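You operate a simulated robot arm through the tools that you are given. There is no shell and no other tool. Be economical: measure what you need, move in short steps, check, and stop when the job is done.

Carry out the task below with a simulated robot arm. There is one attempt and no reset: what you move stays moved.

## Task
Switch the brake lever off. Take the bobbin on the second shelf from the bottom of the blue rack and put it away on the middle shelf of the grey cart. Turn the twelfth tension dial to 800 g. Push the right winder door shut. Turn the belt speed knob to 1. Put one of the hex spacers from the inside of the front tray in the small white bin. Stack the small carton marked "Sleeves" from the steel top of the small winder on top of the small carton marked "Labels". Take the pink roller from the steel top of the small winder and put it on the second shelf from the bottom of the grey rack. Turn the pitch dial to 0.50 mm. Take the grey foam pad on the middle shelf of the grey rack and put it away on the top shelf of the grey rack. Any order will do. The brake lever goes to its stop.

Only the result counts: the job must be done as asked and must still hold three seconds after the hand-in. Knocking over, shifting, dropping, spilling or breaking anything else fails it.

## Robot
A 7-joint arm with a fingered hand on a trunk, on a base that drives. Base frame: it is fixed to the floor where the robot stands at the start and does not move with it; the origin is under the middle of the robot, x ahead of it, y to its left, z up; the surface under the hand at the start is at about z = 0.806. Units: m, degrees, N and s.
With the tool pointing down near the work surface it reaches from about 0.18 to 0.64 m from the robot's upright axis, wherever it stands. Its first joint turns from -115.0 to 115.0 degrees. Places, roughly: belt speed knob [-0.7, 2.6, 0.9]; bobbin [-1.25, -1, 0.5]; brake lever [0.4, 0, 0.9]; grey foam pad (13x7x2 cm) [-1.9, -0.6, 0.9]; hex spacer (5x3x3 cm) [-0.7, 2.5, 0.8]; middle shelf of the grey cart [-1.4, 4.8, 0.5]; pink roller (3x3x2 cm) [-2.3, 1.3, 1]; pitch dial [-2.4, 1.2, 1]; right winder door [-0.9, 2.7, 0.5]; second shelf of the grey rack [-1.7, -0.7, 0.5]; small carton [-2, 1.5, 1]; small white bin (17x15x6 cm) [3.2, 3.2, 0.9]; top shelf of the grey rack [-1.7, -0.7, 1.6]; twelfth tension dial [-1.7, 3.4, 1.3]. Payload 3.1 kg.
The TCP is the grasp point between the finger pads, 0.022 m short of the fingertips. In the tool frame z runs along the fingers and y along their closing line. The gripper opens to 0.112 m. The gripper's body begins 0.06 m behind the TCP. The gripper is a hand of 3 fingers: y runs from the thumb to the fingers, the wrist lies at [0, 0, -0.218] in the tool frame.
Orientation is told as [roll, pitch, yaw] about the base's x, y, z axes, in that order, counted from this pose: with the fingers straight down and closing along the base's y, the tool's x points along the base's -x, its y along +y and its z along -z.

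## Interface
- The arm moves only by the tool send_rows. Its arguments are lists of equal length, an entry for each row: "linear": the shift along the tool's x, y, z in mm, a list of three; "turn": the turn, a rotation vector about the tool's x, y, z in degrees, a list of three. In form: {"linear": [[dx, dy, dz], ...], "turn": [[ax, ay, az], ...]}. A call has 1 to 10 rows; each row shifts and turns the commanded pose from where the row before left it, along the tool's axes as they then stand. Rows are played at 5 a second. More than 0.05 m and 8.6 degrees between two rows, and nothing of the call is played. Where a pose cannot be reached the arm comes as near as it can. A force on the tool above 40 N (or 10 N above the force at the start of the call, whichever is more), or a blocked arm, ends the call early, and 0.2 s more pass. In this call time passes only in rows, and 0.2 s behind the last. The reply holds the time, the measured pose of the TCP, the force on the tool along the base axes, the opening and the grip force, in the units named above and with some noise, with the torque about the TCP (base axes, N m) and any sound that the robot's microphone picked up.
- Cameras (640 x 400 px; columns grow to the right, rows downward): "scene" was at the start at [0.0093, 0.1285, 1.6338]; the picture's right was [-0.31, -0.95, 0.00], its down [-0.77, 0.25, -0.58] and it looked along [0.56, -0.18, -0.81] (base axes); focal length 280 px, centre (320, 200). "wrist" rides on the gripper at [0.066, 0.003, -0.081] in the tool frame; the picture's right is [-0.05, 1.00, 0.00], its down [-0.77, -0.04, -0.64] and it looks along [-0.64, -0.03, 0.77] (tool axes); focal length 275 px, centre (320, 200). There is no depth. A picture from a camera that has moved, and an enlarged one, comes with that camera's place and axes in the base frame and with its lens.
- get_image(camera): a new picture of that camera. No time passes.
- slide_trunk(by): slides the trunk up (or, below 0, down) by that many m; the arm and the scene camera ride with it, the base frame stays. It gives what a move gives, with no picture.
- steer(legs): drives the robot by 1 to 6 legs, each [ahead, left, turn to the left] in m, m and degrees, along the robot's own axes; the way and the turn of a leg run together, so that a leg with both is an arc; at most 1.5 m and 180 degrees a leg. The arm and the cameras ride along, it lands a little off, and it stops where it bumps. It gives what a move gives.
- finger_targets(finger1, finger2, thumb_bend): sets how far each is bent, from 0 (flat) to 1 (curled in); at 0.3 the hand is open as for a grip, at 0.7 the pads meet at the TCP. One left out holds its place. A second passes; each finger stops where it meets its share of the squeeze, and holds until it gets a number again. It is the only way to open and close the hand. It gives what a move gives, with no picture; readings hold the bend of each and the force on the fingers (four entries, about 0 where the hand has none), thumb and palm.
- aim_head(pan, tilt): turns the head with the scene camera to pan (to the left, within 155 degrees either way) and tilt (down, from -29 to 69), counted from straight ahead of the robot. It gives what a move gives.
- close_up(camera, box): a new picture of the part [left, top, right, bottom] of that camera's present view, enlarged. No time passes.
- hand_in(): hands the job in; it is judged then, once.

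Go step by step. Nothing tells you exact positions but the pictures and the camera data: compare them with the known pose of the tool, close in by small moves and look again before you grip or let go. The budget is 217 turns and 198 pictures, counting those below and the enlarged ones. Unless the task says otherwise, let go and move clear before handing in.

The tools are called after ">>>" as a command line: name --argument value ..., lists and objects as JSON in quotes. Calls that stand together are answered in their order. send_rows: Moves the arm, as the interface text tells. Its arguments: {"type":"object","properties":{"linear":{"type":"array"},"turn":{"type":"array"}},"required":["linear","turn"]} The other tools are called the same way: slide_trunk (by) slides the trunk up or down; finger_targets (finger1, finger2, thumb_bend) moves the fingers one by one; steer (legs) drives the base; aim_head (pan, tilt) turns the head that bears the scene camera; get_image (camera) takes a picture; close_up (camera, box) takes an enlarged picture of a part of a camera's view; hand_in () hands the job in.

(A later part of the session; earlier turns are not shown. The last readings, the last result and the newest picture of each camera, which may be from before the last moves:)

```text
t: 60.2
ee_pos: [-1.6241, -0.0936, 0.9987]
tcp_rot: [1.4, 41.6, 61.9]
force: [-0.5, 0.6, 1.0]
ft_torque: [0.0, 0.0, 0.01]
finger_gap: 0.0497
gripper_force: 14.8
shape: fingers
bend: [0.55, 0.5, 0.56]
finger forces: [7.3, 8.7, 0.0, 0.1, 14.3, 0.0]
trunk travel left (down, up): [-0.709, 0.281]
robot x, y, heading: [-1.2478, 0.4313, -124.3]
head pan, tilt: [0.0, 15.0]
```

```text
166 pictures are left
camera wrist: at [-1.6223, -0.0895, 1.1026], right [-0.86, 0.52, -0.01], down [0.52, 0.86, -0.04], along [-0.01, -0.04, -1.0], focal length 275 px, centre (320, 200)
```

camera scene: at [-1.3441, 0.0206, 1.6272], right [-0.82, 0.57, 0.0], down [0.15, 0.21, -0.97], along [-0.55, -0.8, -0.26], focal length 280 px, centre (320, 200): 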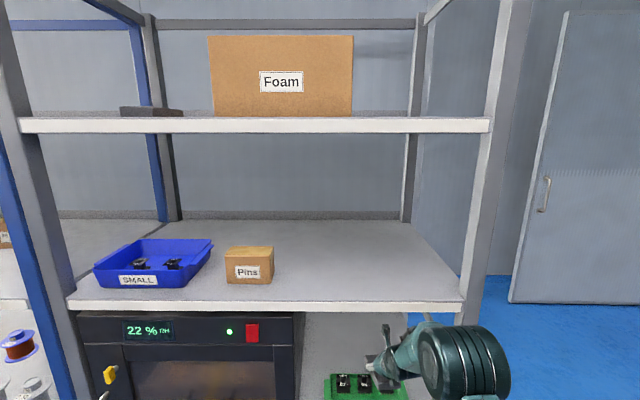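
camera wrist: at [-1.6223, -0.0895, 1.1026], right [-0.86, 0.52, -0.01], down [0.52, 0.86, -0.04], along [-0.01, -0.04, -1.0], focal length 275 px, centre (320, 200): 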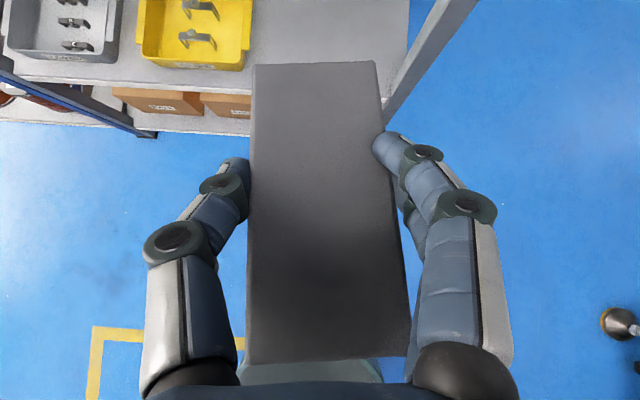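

Pad is safely out. Raising the trunk fully and the arm towards the top shelf level (z≈1.64).

>>> slide_trunk --by 0.28

>>> send_rows --linear '[[30, 0, -33], [30, 0, -33], [30, 0, -33], [30, 0, -33], [30, 0, -33], [30, 0, -33], [30, 0, -33], [30, 0, -33], [30, 0, -33], [30, 0, -33]]' --turn '[[0, 0, 0], [0, 0, 0], [0, 0, 0], [0, 0, 0], [0, 0, 0], [0, 0, 0], [0, 0, 0], [0, 0, 0], [0, 0, 0], [0, 0, 0]]'

>>> get_image --camera "scene"

```text
t: 63.0
ee_pos: [-1.6237, -0.0935, 1.278]
tcp_rot: [1.4, 41.7, 61.8]
force: [0.2, 0.5, 0.5]
ft_torque: [0.0, 0.0, 0.02]
finger_gap: 0.0498
gripper_force: 14.8
shape: fingers
bend: [0.55, 0.5, 0.56]
finger forces: [7.3, 8.7, 0.0, 0.0, 14.5, 0.0]
trunk travel left (down, up): [-0.989, 0.001]
robot x, y, heading: [-1.2474, 0.4336, -124.4]
head pan, tilt: [0.0, 15.0]
```

```text
t: 65.2
ee_pos: [-1.6024, -0.0743, 1.6268]
tcp_rot: [1.4, 41.5, 61.7]
force: [0.2, 0.0, 0.3]
ft_torque: [-0.03, -0.02, 0.01]
finger_gap: 0.0487
gripper_force: 15.0
shape: fingers
bend: [0.55, 0.5, 0.56]
finger forces: [7.4, 9.2, 0.0, 0.1, 13.9, 0.0]
out of reach, approached as far as the arm can: row 8, 9, 10
trunk travel left (down, up): [-0.989, 0.001]
robot x, y, heading: [-1.2516, 0.4333, -124.4]
head pan, tilt: [0.0, 15.0]
```

```text
165 pictures are left
camera scene: at [-1.1415, 0.3166, 1.9071], right [-0.83, 0.56, 0.0], down [0.15, 0.21, -0.97], along [-0.54, -0.8, -0.26], focal length 280 px, centre (320, 200)
```

scene: 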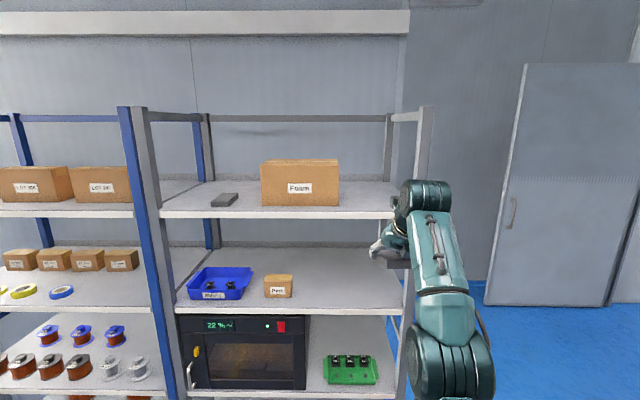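

At reach limit with this pitch; I'll pitch the hand more horizontal, then raise.

>>> send_rows --linear '[[0, 0, 0], [0, 0, 0], [0, 0, 0], [0, 0, 0], [0, 0, 0]]' --turn '[[0, 6.7, 0], [0, 6.7, 0], [0, 6.7, 0], [0, 6.7, 0], [0, 6.7, 0]]'

>>> get_image --camera "wrist"

```text
t: 66.4
ee_pos: [-1.6035, -0.0729, 1.6266]
tcp_rot: [4.1, 75.2, 64.8]
force: [-0.1, 0.0, 0.1]
ft_torque: [0.0, -0.03, -0.01]
finger_gap: 0.0431
gripper_force: 12.7
shape: fingers
bend: [0.59, 0.49, 0.56]
finger forces: [3.5, 9.7, 0.0, 0.0, 12.8, 0.0]
trunk travel left (down, up): [-0.989, 0.001]
robot x, y, heading: [-1.2498, 0.4325, -124.1]
head pan, tilt: [0.0, 15.0]
```

```text
164 pictures are left
camera wrist: at [-1.5748, -0.0192, 1.7109], right [-0.87, 0.5, -0.03], down [0.42, 0.7, -0.58], along [-0.27, -0.52, -0.81], focal length 275 px, centre (320, 200)
```

wrist: 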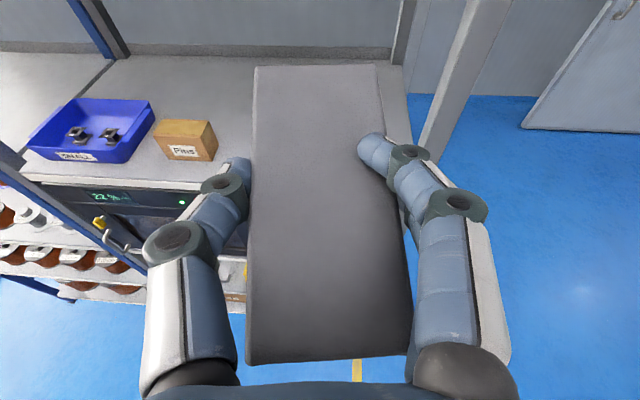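

>>> send_rows --linear '[[33, 0, -9], [33, 0, -9], [33, 0, -9]]' --turn '[[0, 0, 0], [0, 0, 0], [0, 0, 0]]'

>>> get_image --camera "wrist"

```text
t: 67.2
ee_pos: [-1.603, -0.0744, 1.7276]
tcp_rot: [3.8, 75.0, 64.6]
force: [0.4, 1.0, 0.2]
ft_torque: [-0.02, 0.02, 0.03]
finger_gap: 0.0423
gripper_force: 13.1
shape: fingers
bend: [0.59, 0.49, 0.57]
finger forces: [3.5, 9.6, 0.0, 0.0, 12.5, 0.1]
trunk travel left (down, up): [-0.989, 0.001]
robot x, y, heading: [-1.244, 0.4307, -124.5]
head pan, tilt: [0.0, 15.0]
```

```text
163 pictures are left
camera wrist: at [-1.5743, -0.0207, 1.8118], right [-0.87, 0.5, -0.03], down [0.42, 0.7, -0.58], along [-0.27, -0.52, -0.81], focal length 275 px, centre (320, 200)
```

wrist: 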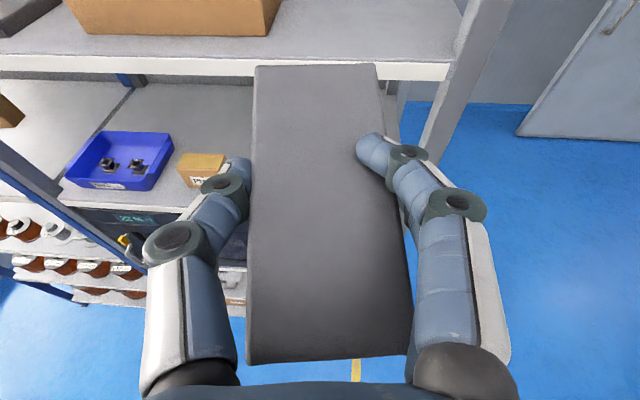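

>>> steer --legs '[[0.4, -0.015, 0]]'

>>> get_image --camera "wrist"

>>> get_image --camera "scene"

```text
t: 69.7
ee_pos: [-1.8289, -0.4001, 1.7274]
tcp_rot: [4.1, 75.1, 65.6]
force: [0.3, 0.7, 0.3]
ft_torque: [-0.02, 0.02, 0.03]
finger_gap: 0.0423
gripper_force: 13.1
shape: fingers
bend: [0.59, 0.49, 0.57]
finger forces: [3.4, 9.7, 0.1, 0.0, 12.5, 0.0]
trunk travel left (down, up): [-0.989, 0.001]
robot x, y, heading: [-1.484, 0.1127, -123.3]
head pan, tilt: [0.0, 15.0]
```

```text
162 pictures are left
camera wrist: at [-1.8005, -0.3454, 1.8127], right [-0.87, 0.48, -0.03], down [0.41, 0.7, -0.58], along [-0.26, -0.52, -0.81], focal length 275 px, centre (320, 200)
```

wrist: 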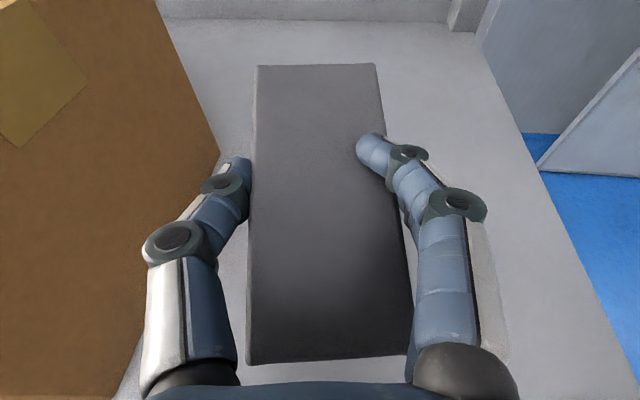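

```text
161 pictures are left
camera scene: at [-1.3727, -0.0023, 1.9072], right [-0.83, 0.55, 0.0], down [0.14, 0.22, -0.97], along [-0.53, -0.81, -0.26], focal length 280 px, centre (320, 200)
```

scene: 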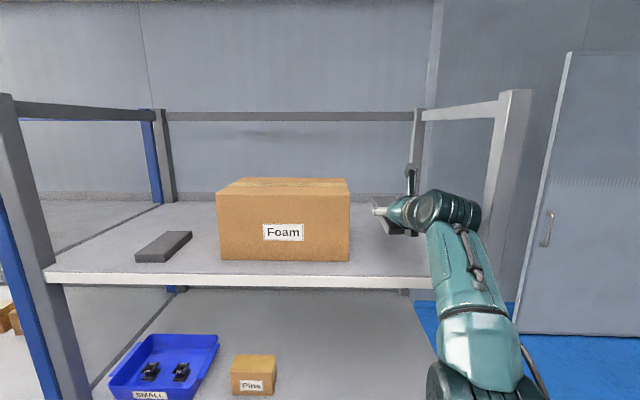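

I'm over the free area right of the Foam box. Shift 35 mm right, lower 45 mm, then ease the pitch.

>>> send_rows --linear '[[0, 18, 0], [0, 17, 0], [-22, 0, 6], [-21, 0, 6], [0, 0, 0], [0, 0, 0]]' --turn '[[0, 0, 0], [0, 0, 0], [0, 0, 0], [0, 0, 0], [0, -6, 0], [0, -6, 0]]'

>>> get_image --camera "scene"

>>> get_image --camera "wrist"

```text
t: 71.1
ee_pos: [-1.8618, -0.383, 1.6823]
tcp_rot: [2.3, 63.0, 63.7]
force: [-0.3, 0.1, -0.2]
ft_torque: [-0.03, 0.0, 0.02]
finger_gap: 0.0415
gripper_force: 12.2
shape: fingers
bend: [0.59, 0.49, 0.57]
finger forces: [3.0, 9.8, 0.1, 0.0, 12.2, 0.0]
trunk travel left (down, up): [-0.989, 0.001]
robot x, y, heading: [-1.4842, 0.1135, -123.8]
head pan, tilt: [0.0, 15.0]
```

```text
160 pictures are left
camera scene: at [-1.3743, -0.0049, 1.9071], right [-0.83, 0.55, 0.0], down [0.14, 0.22, -0.97], along [-0.53, -0.81, -0.26], focal length 280 px, centre (320, 200)
```

scene: 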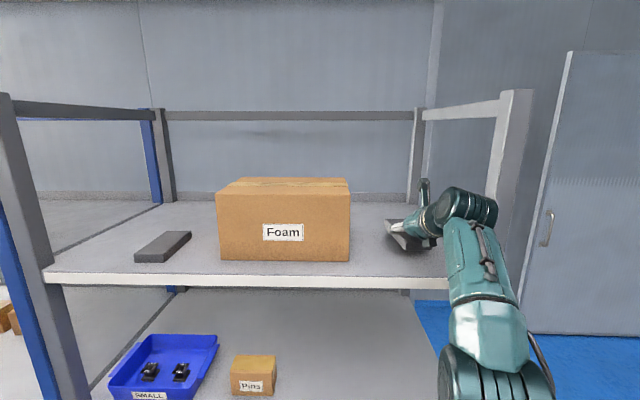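

```text
159 pictures are left
camera wrist: at [-1.8426, -0.3466, 1.7785], right [-0.87, 0.49, -0.02], down [0.46, 0.79, -0.4], along [-0.18, -0.36, -0.92], focal length 275 px, centre (320, 200)
```

wrist: 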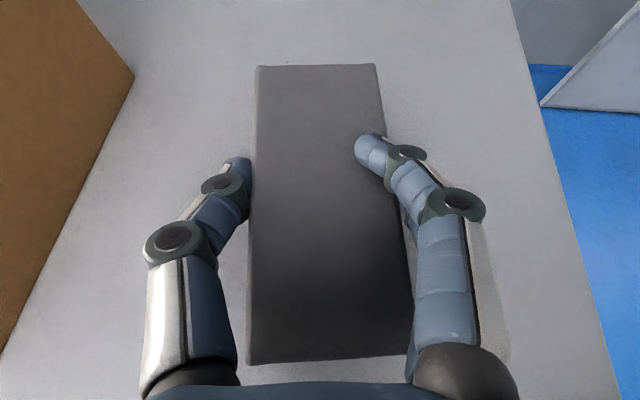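

>>> send_rows --linear '[[0, 0, 0], [-7, 0, 4]]' --turn '[[0, -6, 0], [0, 0, 0]]'

>>> slide_trunk --by -0.01

>>> close_up --camera "scene" --box '[340, 180, 500, 280]'

```text
t: 71.7
ee_pos: [-1.8604, -0.3834, 1.6765]
tcp_rot: [1.7, 57.0, 63.3]
force: [1.0, -0.1, -0.2]
ft_torque: [0.0, -0.01, 0.03]
finger_gap: 0.0412
gripper_force: 12.2
shape: fingers
bend: [0.6, 0.49, 0.57]
finger forces: [2.8, 9.8, 0.1, 0.0, 12.0, 0.0]
trunk travel left (down, up): [-0.989, 0.001]
robot x, y, heading: [-1.4808, 0.1146, -123.8]
head pan, tilt: [0.0, 15.0]
```

```text
t: 72.3
ee_pos: [-1.8611, -0.383, 1.6665]
tcp_rot: [2.1, 57.3, 63.5]
force: [-0.9, -0.4, 8.2]
ft_torque: [-0.1, 0.38, 0.02]
finger_gap: 0.0411
gripper_force: 17.4
shape: fingers
bend: [0.6, 0.49, 0.57]
finger forces: [13.4, 9.4, 0.0, 0.0, 12.3, 0.1]
trunk travel left (down, up): [-0.979, 0.011]
robot x, y, heading: [-1.4831, 0.1084, -123.2]
head pan, tilt: [0.0, 15.0]
```

```text
4.00 times, centred on (420, 230) of scene
camera zoom: at [-1.3733, -0.0031, 1.8973], right [-0.83, 0.55, 0.0], down [0.14, 0.22, -0.97], along [-0.53, -0.81, -0.26], focal length 1120 px, centre (-80, 80)
```

zoom: 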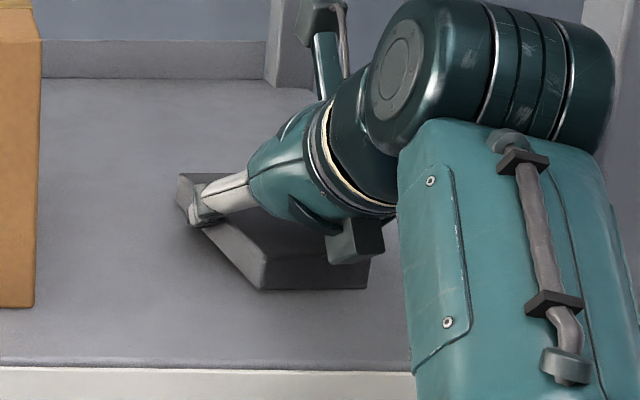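

Contact with the shelf (8 N). Releasing the pad.

>>> finger_targets --finger1 0.3 --finger2 0.3 --thumb_bend 0.3

>>> get_image --camera "wrist"

```text
t: 73.3
ee_pos: [-1.8631, -0.382, 1.6654]
tcp_rot: [1.9, 57.2, 63.3]
force: [-0.9, 0.1, -0.8]
ft_torque: [0.01, 0.01, 0.0]
finger_gap: 0.1113
gripper_force: 0.0
shape: fingers
bend: [0.3, 0.3, 0.3]
finger forces: [0.0, 0.0, 0.1, 0.1, 0.1, 0.1]
trunk travel left (down, up): [-0.979, 0.011]
robot x, y, heading: [-1.4815, 0.1158, -123.5]
head pan, tilt: [0.0, 15.0]
```

```text
157 pictures are left
camera wrist: at [-1.8466, -0.3547, 1.7655], right [-0.87, 0.5, -0.02], down [0.48, 0.82, -0.3], along [-0.13, -0.27, -0.95], focal length 275 px, centre (320, 200)
```

wrist: 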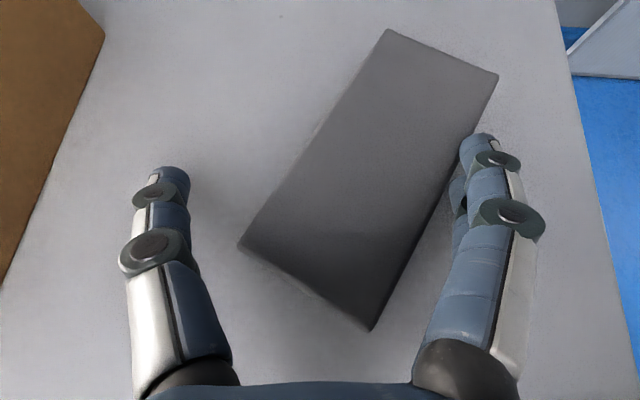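

The pad rests flat on the top shelf. Rise and drive back.

>>> send_rows --linear '[[17, 0, -11], [17, 0, -11]]' --turn '[[0, 3, 0], [0, 6, 0]]'

>>> get_image --camera "wrist"

```text
t: 73.9
ee_pos: [-1.861, -0.3817, 1.7068]
tcp_rot: [2.5, 66.2, 64.1]
force: [0.0, 0.2, 0.2]
ft_torque: [0.0, -0.02, 0.0]
finger_gap: 0.111
gripper_force: 0.1
shape: fingers
bend: [0.3, 0.3, 0.3]
finger forces: [0.0, 0.0, 0.1, 0.0, 0.1, 0.1]
trunk travel left (down, up): [-0.979, 0.011]
robot x, y, heading: [-1.4785, 0.1133, -123.9]
head pan, tilt: [0.0, 15.0]
```

```text
156 pictures are left
camera wrist: at [-1.8389, -0.3404, 1.8001], right [-0.87, 0.49, -0.03], down [0.45, 0.77, -0.45], along [-0.2, -0.4, -0.89], focal length 275 px, centre (320, 200)
```

wrist: 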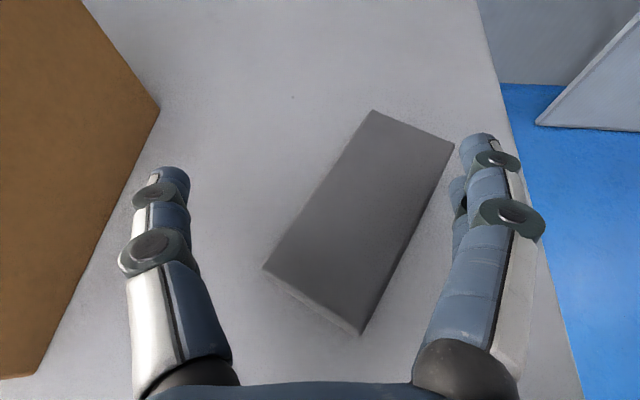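

Foam pad done. Back away, turn to the small winder and look.

>>> steer --legs '[[-0.5, 0, 0], [0, 0, -90], [0.15, 0.06, 0]]'

>>> aim_head --pan 0 --tilt 35

>>> get_image --camera "scene"

```text
t: 81.6
ee_pos: [-1.8631, 0.9289, 1.7066]
tcp_rot: [2.6, 66.3, -25.2]
force: [-0.6, -0.1, -0.2]
ft_torque: [0.01, -0.01, 0.07]
finger_gap: 0.1112
gripper_force: 0.1
shape: fingers
bend: [0.3, 0.3, 0.3]
finger forces: [0.1, 0.0, 0.0, 0.1, 0.0, 0.0]
trunk travel left (down, up): [-0.979, 0.011]
robot x, y, heading: [-1.3676, 0.5568, 147.4]
head pan, tilt: [0.0, 15.0]
```

```text
t: 82.5
ee_pos: [-1.8667, 0.9303, 1.7049]
tcp_rot: [2.5, 66.2, -25.2]
force: [0.0, 0.0, 0.4]
ft_torque: [0.03, 0.01, -0.01]
finger_gap: 0.1111
gripper_force: 0.0
shape: fingers
bend: [0.3, 0.3, 0.3]
finger forces: [0.0, 0.1, 0.1, 0.0, 0.0, 0.0]
trunk travel left (down, up): [-0.979, 0.011]
robot x, y, heading: [-1.37, 0.5594, 147.2]
head pan, tilt: [0.0, 35.0]
```

```text
155 pictures are left
camera scene: at [-1.474, 0.4427, 1.8652], right [0.54, 0.84, 0.0], down [0.48, -0.31, -0.82], along [-0.69, 0.44, -0.57], focal length 280 px, centre (320, 200)
```

scene: 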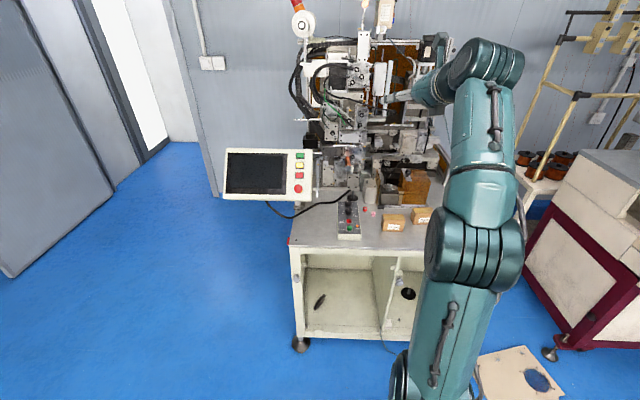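

>>> close_up --camera "scene" --box '[290, 140, 450, 240]'

>>> send_rows --linear '[[-35, 0, -20], [-35, 0, -20], [-35, 0, -20], [-35, 0, -20], [-35, 0, -20]]' --turn '[[0, -6, 0], [0, -6, 0], [0, -6, 0], [0, -6, 0], [0, -6, 0]]'

>>> get_image --camera "scene"

```text
4.00 times, centred on (370, 190) of scene
camera zoom: at [-1.474, 0.4427, 1.8652], right [0.54, 0.84, 0.0], down [0.48, -0.31, -0.82], along [-0.69, 0.44, -0.57], focal length 1120 px, centre (120, 240)
```

zoom: 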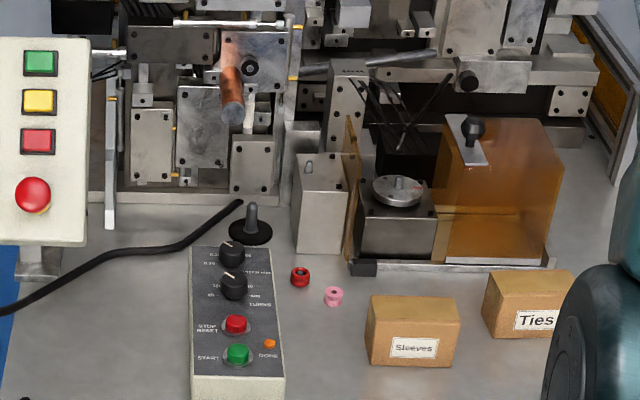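

```text
t: 83.7
ee_pos: [-1.7021, 0.8497, 1.6216]
tcp_rot: [1.3, 36.1, -26.9]
force: [-0.4, 0.3, 0.2]
ft_torque: [-0.04, 0.03, -0.02]
finger_gap: 0.1114
gripper_force: 0.0
shape: fingers
bend: [0.3, 0.3, 0.3]
finger forces: [0.0, 0.1, 0.0, 0.1, 0.0, 0.0]
trunk travel left (down, up): [-0.979, 0.011]
robot x, y, heading: [-1.3627, 0.5598, 147.5]
head pan, tilt: [0.0, 35.0]
```

```text
153 pictures are left
camera scene: at [-1.4716, 0.4417, 1.8652], right [0.54, 0.84, 0.0], down [0.48, -0.31, -0.82], along [-0.69, 0.44, -0.57], focal length 280 px, centre (320, 200)
```

scene: 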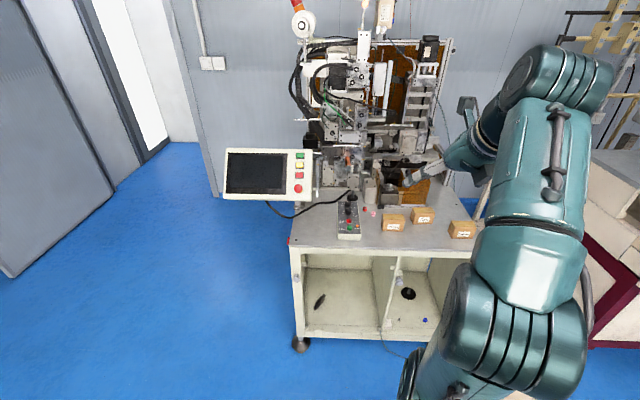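

I see three cartons, a pink roller next to a red one, and a control box with two dials. Closer look.

>>> close_up --camera "scene" --box '[330, 180, 394, 220]'

>>> close_up --camera "scene" --box '[370, 195, 490, 270]'

```text
10.00 times, centred on (362, 200) of scene
camera zoom: at [-1.4716, 0.4417, 1.8652], right [0.54, 0.84, 0.0], down [0.48, -0.31, -0.82], along [-0.69, 0.44, -0.57], focal length 2801 px, centre (-100, 200)
```

zoom: 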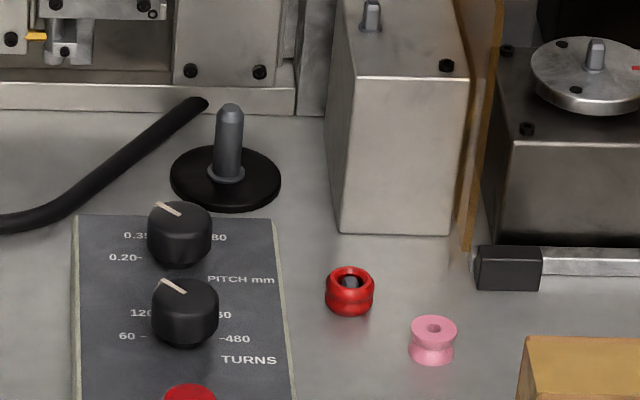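

```text
5.33 times, centred on (430, 232) of scene
camera zoom: at [-1.4716, 0.4417, 1.8652], right [0.54, 0.84, 0.0], down [0.48, -0.31, -0.82], along [-0.69, 0.44, -0.57], focal length 1494 px, centre (-267, 27)
```

zoom: 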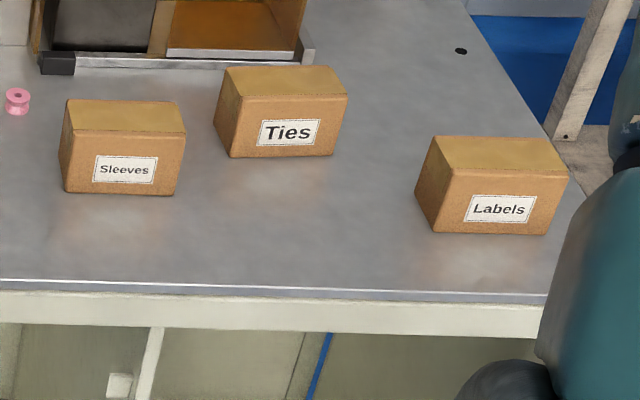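

Rear knob is the pitch dial (near 0.35 now). Cartons read Sleeves, Ties, Labels. I'll approach the winder with the dial straight ahead and point the hand down.

>>> steer --legs '[[0.55, 0, 0]]'

>>> send_rows --linear '[[0, 0, 0], [0, 0, 0], [0, 0, 0], [0, 0, 0], [0, 0, 0]]' --turn '[[0, -7.2, 0], [0, -7.2, 0], [0, -7.2, 0], [0, -7.2, 0], [0, -7.2, 0]]'

>>> slide_trunk --by -0.25

>>> aim_head --pan 0 --tilt 50

>>> get_image --camera "scene"

>>> get_image --camera "wrist"

```text
t: 86.8
ee_pos: [-2.169, 1.1328, 1.6218]
tcp_rot: [1.3, 36.2, -25.7]
force: [-0.6, -0.1, 0.2]
ft_torque: [-0.01, -0.01, -0.03]
finger_gap: 0.1111
gripper_force: 0.0
shape: fingers
bend: [0.3, 0.3, 0.3]
finger forces: [0.0, 0.0, 0.0, 0.0, 0.1, 0.0]
trunk travel left (down, up): [-0.979, 0.011]
robot x, y, heading: [-1.8258, 0.8459, 148.2]
head pan, tilt: [0.0, 35.0]
```

```text
t: 88.0
ee_pos: [-2.1516, 1.1421, 1.5766]
tcp_rot: [0.6, 9.0, -26.4]
force: [0.2, -0.2, 0.5]
ft_torque: [0.02, -0.02, 0.01]
finger_gap: 0.1112
gripper_force: 0.1
shape: fingers
bend: [0.3, 0.3, 0.3]
finger forces: [0.0, 0.0, 0.1, 0.0, 0.1, 0.0]
out of reach, approached as far as the arm can: row 3, 4, 5
trunk travel left (down, up): [-0.979, 0.011]
robot x, y, heading: [-1.8262, 0.8499, 148.3]
head pan, tilt: [0.0, 35.0]
```

```text
t: 90.6
ee_pos: [-2.1499, 1.1416, 1.3268]
tcp_rot: [0.7, 9.2, -26.6]
force: [0.1, -0.3, 0.4]
ft_torque: [0.02, 0.0, 0.01]
finger_gap: 0.1111
gripper_force: 0.0
shape: fingers
bend: [0.3, 0.3, 0.3]
finger forces: [0.1, 0.0, 0.0, 0.1, 0.1, 0.0]
trunk travel left (down, up): [-0.729, 0.261]
robot x, y, heading: [-1.8275, 0.8459, 148.3]
head pan, tilt: [0.0, 35.0]
```

```text
t: 91.3
ee_pos: [-2.1487, 1.1425, 1.3265]
tcp_rot: [0.6, 9.2, -26.5]
force: [-0.2, -0.1, -0.3]
ft_torque: [0.0, -0.01, 0.02]
finger_gap: 0.1112
gripper_force: 0.2
shape: fingers
bend: [0.3, 0.3, 0.3]
finger forces: [0.0, 0.0, 0.0, 0.0, 0.0, 0.0]
trunk travel left (down, up): [-0.729, 0.261]
robot x, y, heading: [-1.8276, 0.8482, 148.2]
head pan, tilt: [0.0, 50.0]
```

```text
150 pictures are left
camera scene: at [-1.9214, 0.7243, 1.5935], right [0.53, 0.85, 0.0], down [0.65, -0.4, -0.64], along [-0.55, 0.34, -0.77], focal length 280 px, centre (320, 200)
```

scene: 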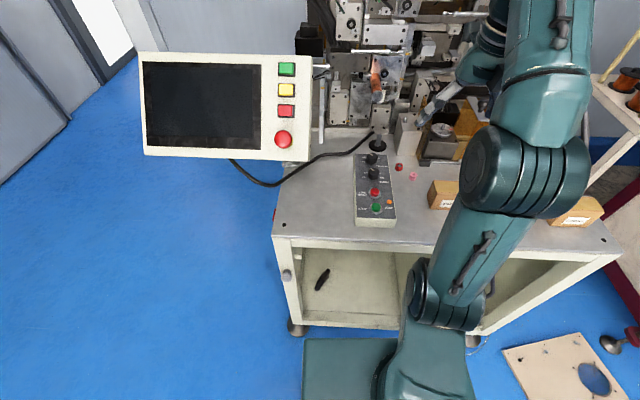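

```text
149 pictures are left
camera wrist: at [-2.1938, 1.1673, 1.4178], right [0.49, 0.87, 0.0], down [0.75, -0.42, 0.5], along [0.44, -0.24, -0.86], focal length 275 px, centre (320, 200)
```

wrist: 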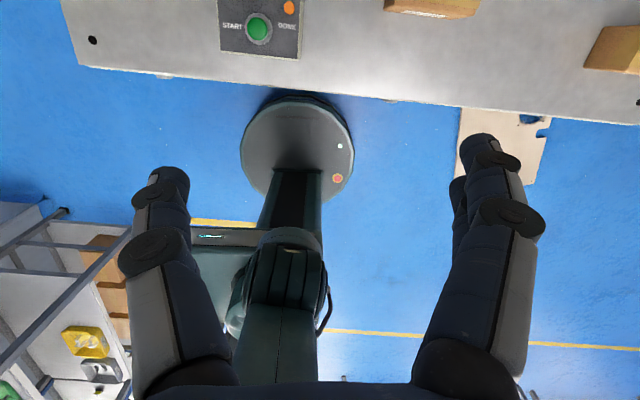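

I'll straighten the hand and flip the wrist back so the camera looks forward over the table.

>>> send_rows --linear '[[0, 0, 0], [0, 0, 0], [0, 0, 0], [0, 0, 0], [0, 0, 0], [0, 0, 0], [0, 0, 0], [0, 0, 0], [0, 0, 0], [0, 0, 0]]' --turn '[[0, -4.5, 0], [0, -4.5, 0], [0, 0, -8.5], [0, 0, -8.5], [0, 0, -8.5], [0, 0, -8.5], [0, 0, -8.5], [0, 0, -8.5], [0, 0, -8.5], [0, 0, -8.5]]'

>>> send_rows --linear '[[0, 0, 0], [0, 0, 0], [0, 0, 0], [0, 0, 0], [0, 0, 0], [0, 0, 0], [0, 0, 0], [0, 0, 0], [0, 0, 0], [0, 0, 0]]' --turn '[[0, 0, -8.5], [0, 0, -8.5], [0, 0, -8.5], [0, 0, -8.5], [0, 0, -8.5], [0, 0, -8.5], [0, 0, -8.5], [0, 0, -8.5], [0, 0, -8.5], [0, 0, -8.5]]'

```text
t: 93.5
ee_pos: [-2.1473, 1.1328, 1.2962]
tcp_rot: [0.5, -0.5, 41.6]
force: [0.0, 0.1, -0.2]
ft_torque: [-0.04, 0.01, 0.0]
finger_gap: 0.1114
gripper_force: 0.0
shape: fingers
bend: [0.3, 0.3, 0.3]
finger forces: [0.1, 0.0, 0.0, 0.0, 0.0, 0.1]
out of reach, approached as far as the arm can: row 1, 2
trunk travel left (down, up): [-0.729, 0.261]
robot x, y, heading: [-1.8251, 0.8465, 148.3]
head pan, tilt: [0.0, 50.0]
```

```text
t: 95.7
ee_pos: [-2.1485, 1.1341, 1.2962]
tcp_rot: [-0.4, -0.5, 126.7]
force: [0.0, -0.1, 0.6]
ft_torque: [0.0, 0.01, 0.02]
finger_gap: 0.1111
gripper_force: 0.1
shape: fingers
bend: [0.3, 0.3, 0.3]
finger forces: [0.0, 0.1, 0.0, 0.0, 0.0, 0.0]
trunk travel left (down, up): [-0.729, 0.261]
robot x, y, heading: [-1.8253, 0.8479, 148.3]
head pan, tilt: [0.0, 50.0]
```

>>> send_rows --linear '[[0, 0, 0], [0, 0, 0], [0, 0, 0]]' --turn '[[0, 0, -7], [0, 0, -7], [0, 0, -7]]'

>>> get_image --camera "wrist"

```text
t: 96.5
ee_pos: [-2.1486, 1.1344, 1.2958]
tcp_rot: [-0.6, -0.3, 147.6]
force: [0.6, 0.4, -0.1]
ft_torque: [-0.02, -0.02, 0.02]
finger_gap: 0.1111
gripper_force: 0.1
shape: fingers
bend: [0.3, 0.3, 0.3]
finger forces: [0.0, 0.0, 0.0, 0.0, 0.0, 0.0]
trunk travel left (down, up): [-0.729, 0.261]
robot x, y, heading: [-1.8283, 0.849, 148.5]
head pan, tilt: [0.0, 50.0]
```

```text
148 pictures are left
camera wrist: at [-2.0933, 1.0948, 1.3759], right [-0.57, -0.82, -0.01], down [-0.63, 0.44, 0.64], along [-0.52, 0.37, -0.77], focal length 275 px, centre (320, 200)
```

wrist: 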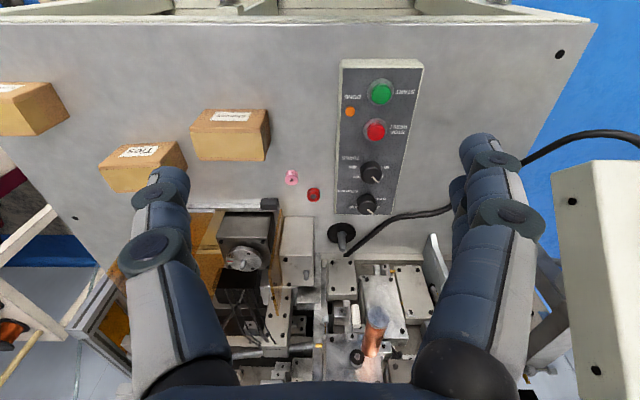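

Triangulation gives the pitch knob top at about (-2.406, 1.213, 1.0), table at z≈0.943. Drive slightly nearer and move over the knob.

>>> steer --legs '[[0.08, 0, 0]]'

>>> send_rows --linear '[[-36, 14, 20], [-36, 14, 20], [-36, 14, 20], [-30, 12, 20], [-30, 12, 20]]' --turn '[[0, 0, 0], [0, 0, 0], [0, 0, 0], [0, 0, 0], [0, 0, 0]]'

>>> get_image --camera "wrist"

>>> get_image --camera "scene"

```text
t: 97.6
ee_pos: [-2.216, 1.177, 1.2957]
tcp_rot: [-0.6, -0.3, 147.4]
force: [-0.5, -0.5, -0.9]
ft_torque: [-0.02, 0.02, 0.02]
finger_gap: 0.1113
gripper_force: 0.1
shape: fingers
bend: [0.3, 0.3, 0.3]
finger forces: [0.0, 0.1, 0.0, 0.0, 0.0, 0.0]
trunk travel left (down, up): [-0.729, 0.261]
robot x, y, heading: [-1.8907, 0.8896, 148.3]
head pan, tilt: [0.0, 50.0]
```

```text
t: 98.8
ee_pos: [-2.383, 1.2106, 1.2024]
tcp_rot: [-0.6, -0.2, 147.6]
force: [0.0, 1.1, -0.9]
ft_torque: [-0.01, 0.01, -0.05]
finger_gap: 0.1111
gripper_force: 0.0
shape: fingers
bend: [0.3, 0.3, 0.3]
finger forces: [0.0, 0.0, 0.0, 0.0, 0.0, 0.1]
out of reach, approached as far as the arm can: row 5
trunk travel left (down, up): [-0.729, 0.261]
robot x, y, heading: [-1.8909, 0.8889, 148.4]
head pan, tilt: [0.0, 50.0]
```

```text
147 pictures are left
camera wrist: at [-2.3276, 1.1704, 1.2828], right [-0.58, -0.82, -0.01], down [-0.63, 0.44, 0.64], along [-0.52, 0.38, -0.77], focal length 275 px, centre (320, 200)
```

wrist: 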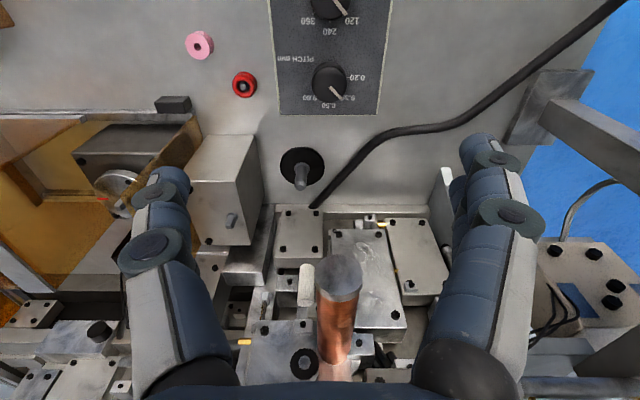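

```text
146 pictures are left
camera scene: at [-1.9905, 0.7662, 1.5934], right [0.53, 0.85, 0.0], down [0.65, -0.4, -0.64], along [-0.55, 0.34, -0.77], focal length 280 px, centre (320, 200)
```

scene: 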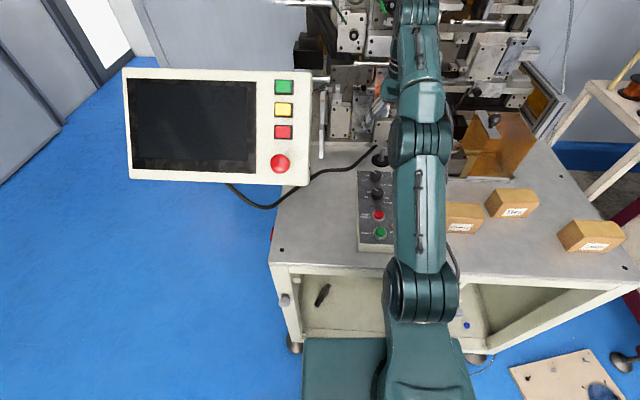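

>>> close_up --camera "wrist" --box '[264, 0, 424, 100]'

```text
4.00 times, centred on (344, 50) of wrist
camera zoom: at [-2.3276, 1.1704, 1.2828], right [-0.58, -0.82, -0.01], down [-0.63, 0.44, 0.64], along [-0.52, 0.38, -0.77], focal length 1101 px, centre (224, 800)
```

zoom: 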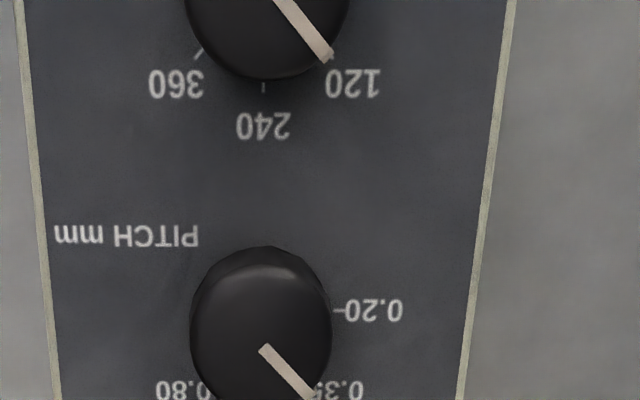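

The pitch pointer is at 0.35; 0.50 is at the 12 o'clock mark, so about 45° clockwise. Descend over the knob.

>>> send_rows --linear '[[0, 2, 35], [0, 2, 35], [-8, 2, 35], [-8, 2, 35]]' --turn '[[0, 0, 0], [0, 0, 0], [0, 0, 0], [0, 0, 0]]'

>>> get_image --camera "wrist"

```text
t: 99.8
ee_pos: [-2.4017, 1.213, 1.0618]
tcp_rot: [-0.6, -0.3, 147.4]
force: [-0.3, -0.3, 0.4]
ft_torque: [-0.03, -0.03, -0.01]
finger_gap: 0.1114
gripper_force: 0.0
shape: fingers
bend: [0.3, 0.3, 0.3]
finger forces: [0.1, 0.0, 0.0, 0.0, 0.0, 0.0]
trunk travel left (down, up): [-0.729, 0.261]
robot x, y, heading: [-1.8953, 0.8871, 148.0]
head pan, tilt: [0.0, 50.0]
```

```text
144 pictures are left
camera wrist: at [-2.3476, 1.1735, 1.1416], right [-0.58, -0.82, -0.01], down [-0.63, 0.44, 0.64], along [-0.52, 0.38, -0.77], focal length 275 px, centre (320, 200)
```

wrist: 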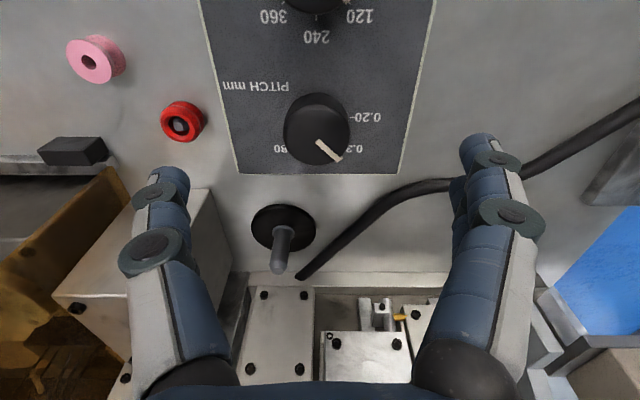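

>>> send_rows --linear '[[6, -1, 14], [5, 0, 14]]' --turn '[[0, 0, 0], [0, 0, 0]]'

>>> get_image --camera "wrist"

```text
t: 100.4
ee_pos: [-2.3913, 1.2073, 1.0325]
tcp_rot: [-0.6, -0.3, 147.5]
force: [0.8, -1.1, 0.5]
ft_torque: [0.02, 0.0, 0.01]
finger_gap: 0.1113
gripper_force: 0.1
shape: fingers
bend: [0.3, 0.3, 0.3]
finger forces: [0.0, 0.0, 0.0, 0.0, 0.0, 0.0]
trunk travel left (down, up): [-0.729, 0.261]
robot x, y, heading: [-1.8905, 0.8861, 148.4]
head pan, tilt: [0.0, 50.0]
```

```text
143 pictures are left
camera wrist: at [-2.3363, 1.1679, 1.112], right [-0.58, -0.82, -0.01], down [-0.63, 0.44, 0.64], along [-0.52, 0.38, -0.77], focal length 275 px, centre (320, 200)
```

wrist: 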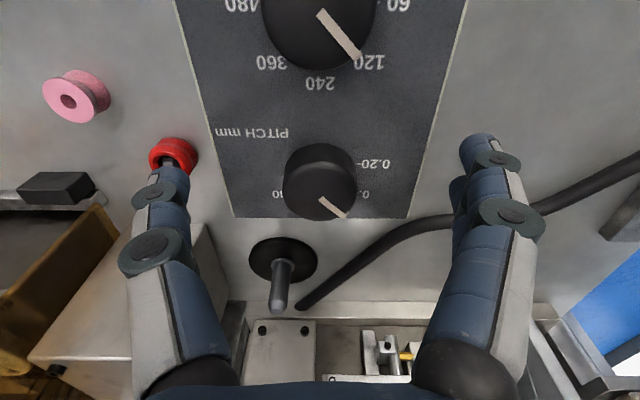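

>>> send_rows --linear '[[-5, -1, 11]]' --turn '[[0, 0, 0]]'

>>> finger_targets --finger1 0.65 --finger2 0.65 --thumb_bend 0.65

>>> get_image --camera "wrist"

```text
t: 100.8
ee_pos: [-2.3949, 1.2111, 1.0196]
tcp_rot: [-0.6, -0.2, 147.5]
force: [-0.5, -0.3, -0.5]
ft_torque: [0.02, 0.01, 0.01]
finger_gap: 0.1114
gripper_force: 0.0
shape: fingers
bend: [0.3, 0.3, 0.3]
finger forces: [0.0, 0.1, 0.0, 0.1, 0.0, 0.0]
trunk travel left (down, up): [-0.729, 0.261]
robot x, y, heading: [-1.8947, 0.8901, 148.5]
head pan, tilt: [0.0, 50.0]
```

```text
t: 101.8
ee_pos: [-2.3962, 1.2111, 1.0209]
tcp_rot: [-0.7, -0.4, 147.5]
force: [1.3, -0.3, -2.2]
ft_torque: [-0.03, -0.02, -0.02]
finger_gap: 0.0249
gripper_force: 4.8
shape: fingers
bend: [0.62, 0.59, 0.62]
finger forces: [1.6, 3.3, 0.0, 0.0, 5.1, 0.0]
trunk travel left (down, up): [-0.729, 0.261]
robot x, y, heading: [-1.8951, 0.8861, 148.3]
head pan, tilt: [0.0, 50.0]
```

```text
142 pictures are left
camera wrist: at [-2.34, 1.1713, 1.1015], right [-0.58, -0.82, -0.01], down [-0.63, 0.44, 0.64], along [-0.52, 0.38, -0.77], focal length 275 px, centre (320, 200)
```

wrist: 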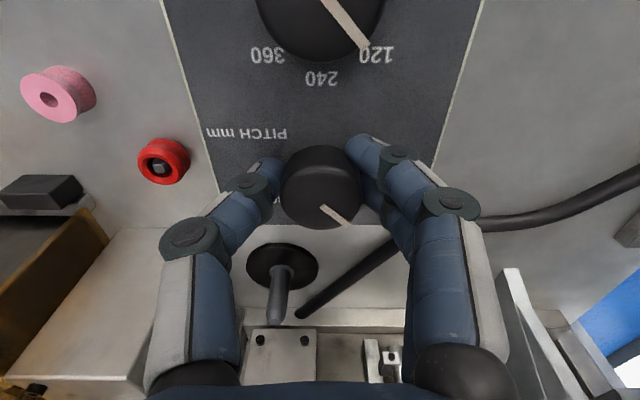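

>>> finger_targets --finger1 0.72 --finger2 0.72 --thumb_bend 0.72

>>> send_rows --linear '[[0, 0, 0], [0, 0, 0], [0, 0, 0], [0, 0, 0]]' --turn '[[0, 0, 7], [0, 0, 7], [0, 0, 7], [0, 0, 7]]'

>>> get_image --camera "wrist"

```text
t: 102.8
ee_pos: [-2.3932, 1.2109, 1.0207]
tcp_rot: [-0.7, -0.2, 147.5]
force: [3.2, -2.1, -5.5]
ft_torque: [-0.02, -0.06, -0.03]
finger_gap: 0.0226
gripper_force: 12.8
shape: fingers
bend: [0.66, 0.61, 0.64]
finger forces: [6.1, 7.2, 0.0, 0.0, 12.1, 0.0]
trunk travel left (down, up): [-0.729, 0.261]
robot x, y, heading: [-1.8917, 0.8901, 148.3]
head pan, tilt: [0.0, 50.0]
```

```text
t: 103.8
ee_pos: [-2.396, 1.2104, 1.0209]
tcp_rot: [-0.4, -0.5, 119.5]
force: [0.6, -10.0, -12.2]
ft_torque: [-0.21, -0.02, 0.04]
finger_gap: 0.0233
gripper_force: 12.3
shape: fingers
bend: [0.65, 0.61, 0.64]
finger forces: [7.9, 7.2, 0.0, 0.0, 10.0, 0.1]
trunk travel left (down, up): [-0.729, 0.261]
robot x, y, heading: [-1.8955, 0.8879, 148.3]
head pan, tilt: [0.0, 50.0]
```

```text
141 pictures are left
camera wrist: at [-2.3659, 1.1494, 1.1019], right [-0.89, -0.45, -0.01], down [-0.35, 0.68, 0.64], along [-0.28, 0.58, -0.77], focal length 275 px, centre (320, 200)
```

wrist: 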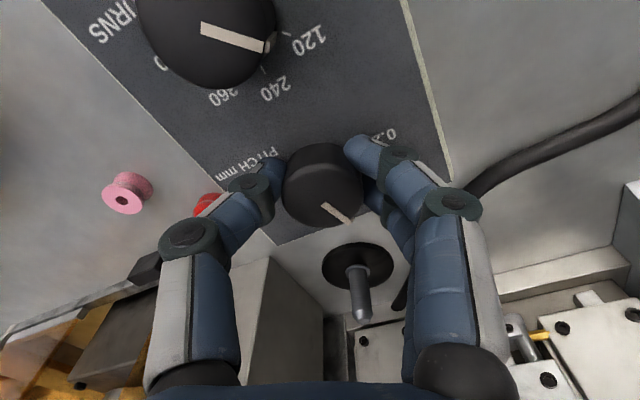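

The knob follows the hand. Another 17°.

>>> send_rows --linear '[[0, 0, 0], [0, 0, 0]]' --turn '[[0, 0, 8.5], [0, 0, 8.5]]'

>>> finger_targets --finger1 0.35 --finger2 0.35 --thumb_bend 0.35

>>> send_rows --linear '[[0, 0, -30], [0, 0, -30], [0, 0, -30]]' --turn '[[0, 0, -8], [0, 0, -8], [0, 0, -8]]'

>>> close_up --camera "wrist" --box '[220, 0, 420, 125]'

```text
t: 104.4
ee_pos: [-2.396, 1.2091, 1.0207]
tcp_rot: [-0.3, -0.7, 102.5]
force: [-4.3, -13.0, -10.1]
ft_torque: [-0.2, 0.07, 0.03]
finger_gap: 0.0233
gripper_force: 12.8
shape: fingers
bend: [0.65, 0.61, 0.65]
finger forces: [8.9, 7.5, 0.0, 0.0, 9.3, 0.0]
trunk travel left (down, up): [-0.729, 0.261]
robot x, y, heading: [-1.8946, 0.8904, 148.1]
head pan, tilt: [0.0, 50.0]
```

```text
t: 105.4
ee_pos: [-2.395, 1.2111, 1.022]
tcp_rot: [-0.2, -0.7, 102.4]
force: [-0.2, 0.7, 0.7]
ft_torque: [-0.01, 0.01, -0.03]
finger_gap: 0.0974
gripper_force: 0.1
shape: fingers
bend: [0.35, 0.35, 0.35]
finger forces: [0.1, 0.0, 0.0, 0.1, 0.0, 0.0]
trunk travel left (down, up): [-0.729, 0.261]
robot x, y, heading: [-1.8934, 0.8936, 148.1]
head pan, tilt: [0.0, 50.0]
```

```text
t: 106.2
ee_pos: [-2.3935, 1.209, 1.1132]
tcp_rot: [-0.4, -0.5, 126.6]
force: [-0.2, 0.1, 0.8]
ft_torque: [-0.01, 0.04, 0.02]
finger_gap: 0.0974
gripper_force: 0.1
shape: fingers
bend: [0.35, 0.35, 0.35]
finger forces: [0.0, 0.1, 0.0, 0.0, 0.0, 0.0]
trunk travel left (down, up): [-0.729, 0.261]
robot x, y, heading: [-1.8934, 0.8908, 148.2]
head pan, tilt: [0.0, 50.0]
```

```text
3.20 times, centred on (320, 62) of wrist
camera zoom: at [-2.3557, 1.153, 1.1938], right [-0.83, -0.56, -0.01], down [-0.43, 0.63, 0.64], along [-0.35, 0.54, -0.77], focal length 881 px, centre (320, 640)
```

zoom: 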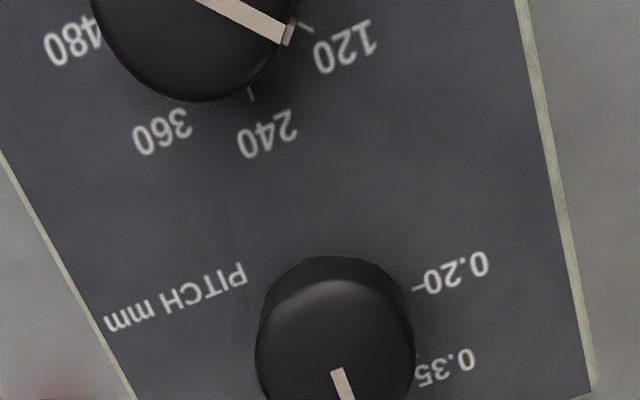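

>>> send_rows --linear '[[15, 0, -40], [15, 0, -40], [10, 0, -40]]' --turn '[[0, 0, -7], [0, 0, -7], [0, 0, -7]]'

>>> close_up --camera "wrist" --box '[270, 20, 398, 100]'

```text
t: 107.0
ee_pos: [-2.3652, 1.1785, 1.232]
tcp_rot: [-0.6, -0.4, 147.6]
force: [0.1, -0.4, -0.3]
ft_torque: [0.02, 0.02, -0.02]
finger_gap: 0.0977
gripper_force: 0.1
shape: fingers
bend: [0.35, 0.35, 0.35]
finger forces: [0.0, 0.0, 0.1, 0.1, 0.0, 0.0]
trunk travel left (down, up): [-0.729, 0.261]
robot x, y, heading: [-1.8975, 0.8877, 148.2]
head pan, tilt: [0.0, 50.0]
```

```text
5.00 times, centred on (334, 60) of wrist
camera zoom: at [-2.3105, 1.1394, 1.3116], right [-0.57, -0.82, -0.01], down [-0.63, 0.44, 0.64], along [-0.52, 0.37, -0.77], focal length 1376 px, centre (250, 900)
```

zoom: 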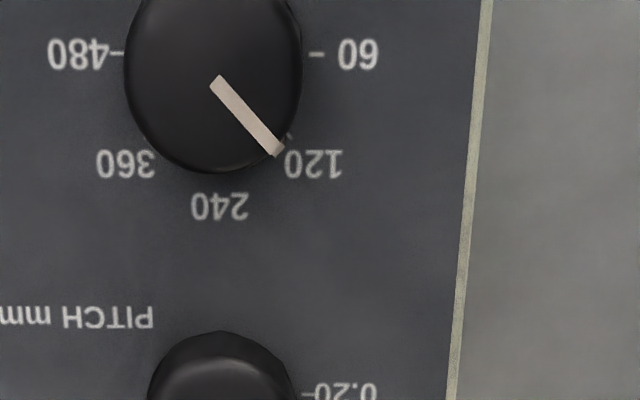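

>>> close_up --camera "wrist" --box '[250, 70, 378, 150]'

>>> close_up --camera "scene" --box '[350, 160, 398, 190]'

```text
5.00 times, centred on (314, 110) of wrist
camera zoom: at [-2.3105, 1.1394, 1.3116], right [-0.57, -0.82, -0.01], down [-0.63, 0.44, 0.64], along [-0.52, 0.37, -0.77], focal length 1376 px, centre (350, 650)
```

zoom: 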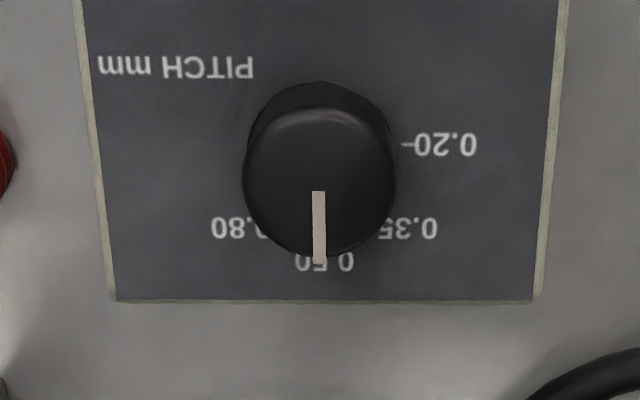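

```text
13.33 times, centred on (374, 175) of scene
camera zoom: at [-1.9893, 0.7656, 1.5934], right [0.53, 0.85, 0.0], down [0.65, -0.4, -0.64], along [-0.55, 0.34, -0.77], focal length 3735 px, centre (-400, 533)
```

zoom: 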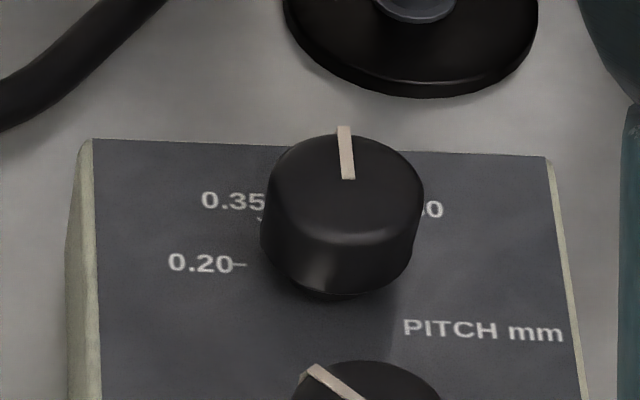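

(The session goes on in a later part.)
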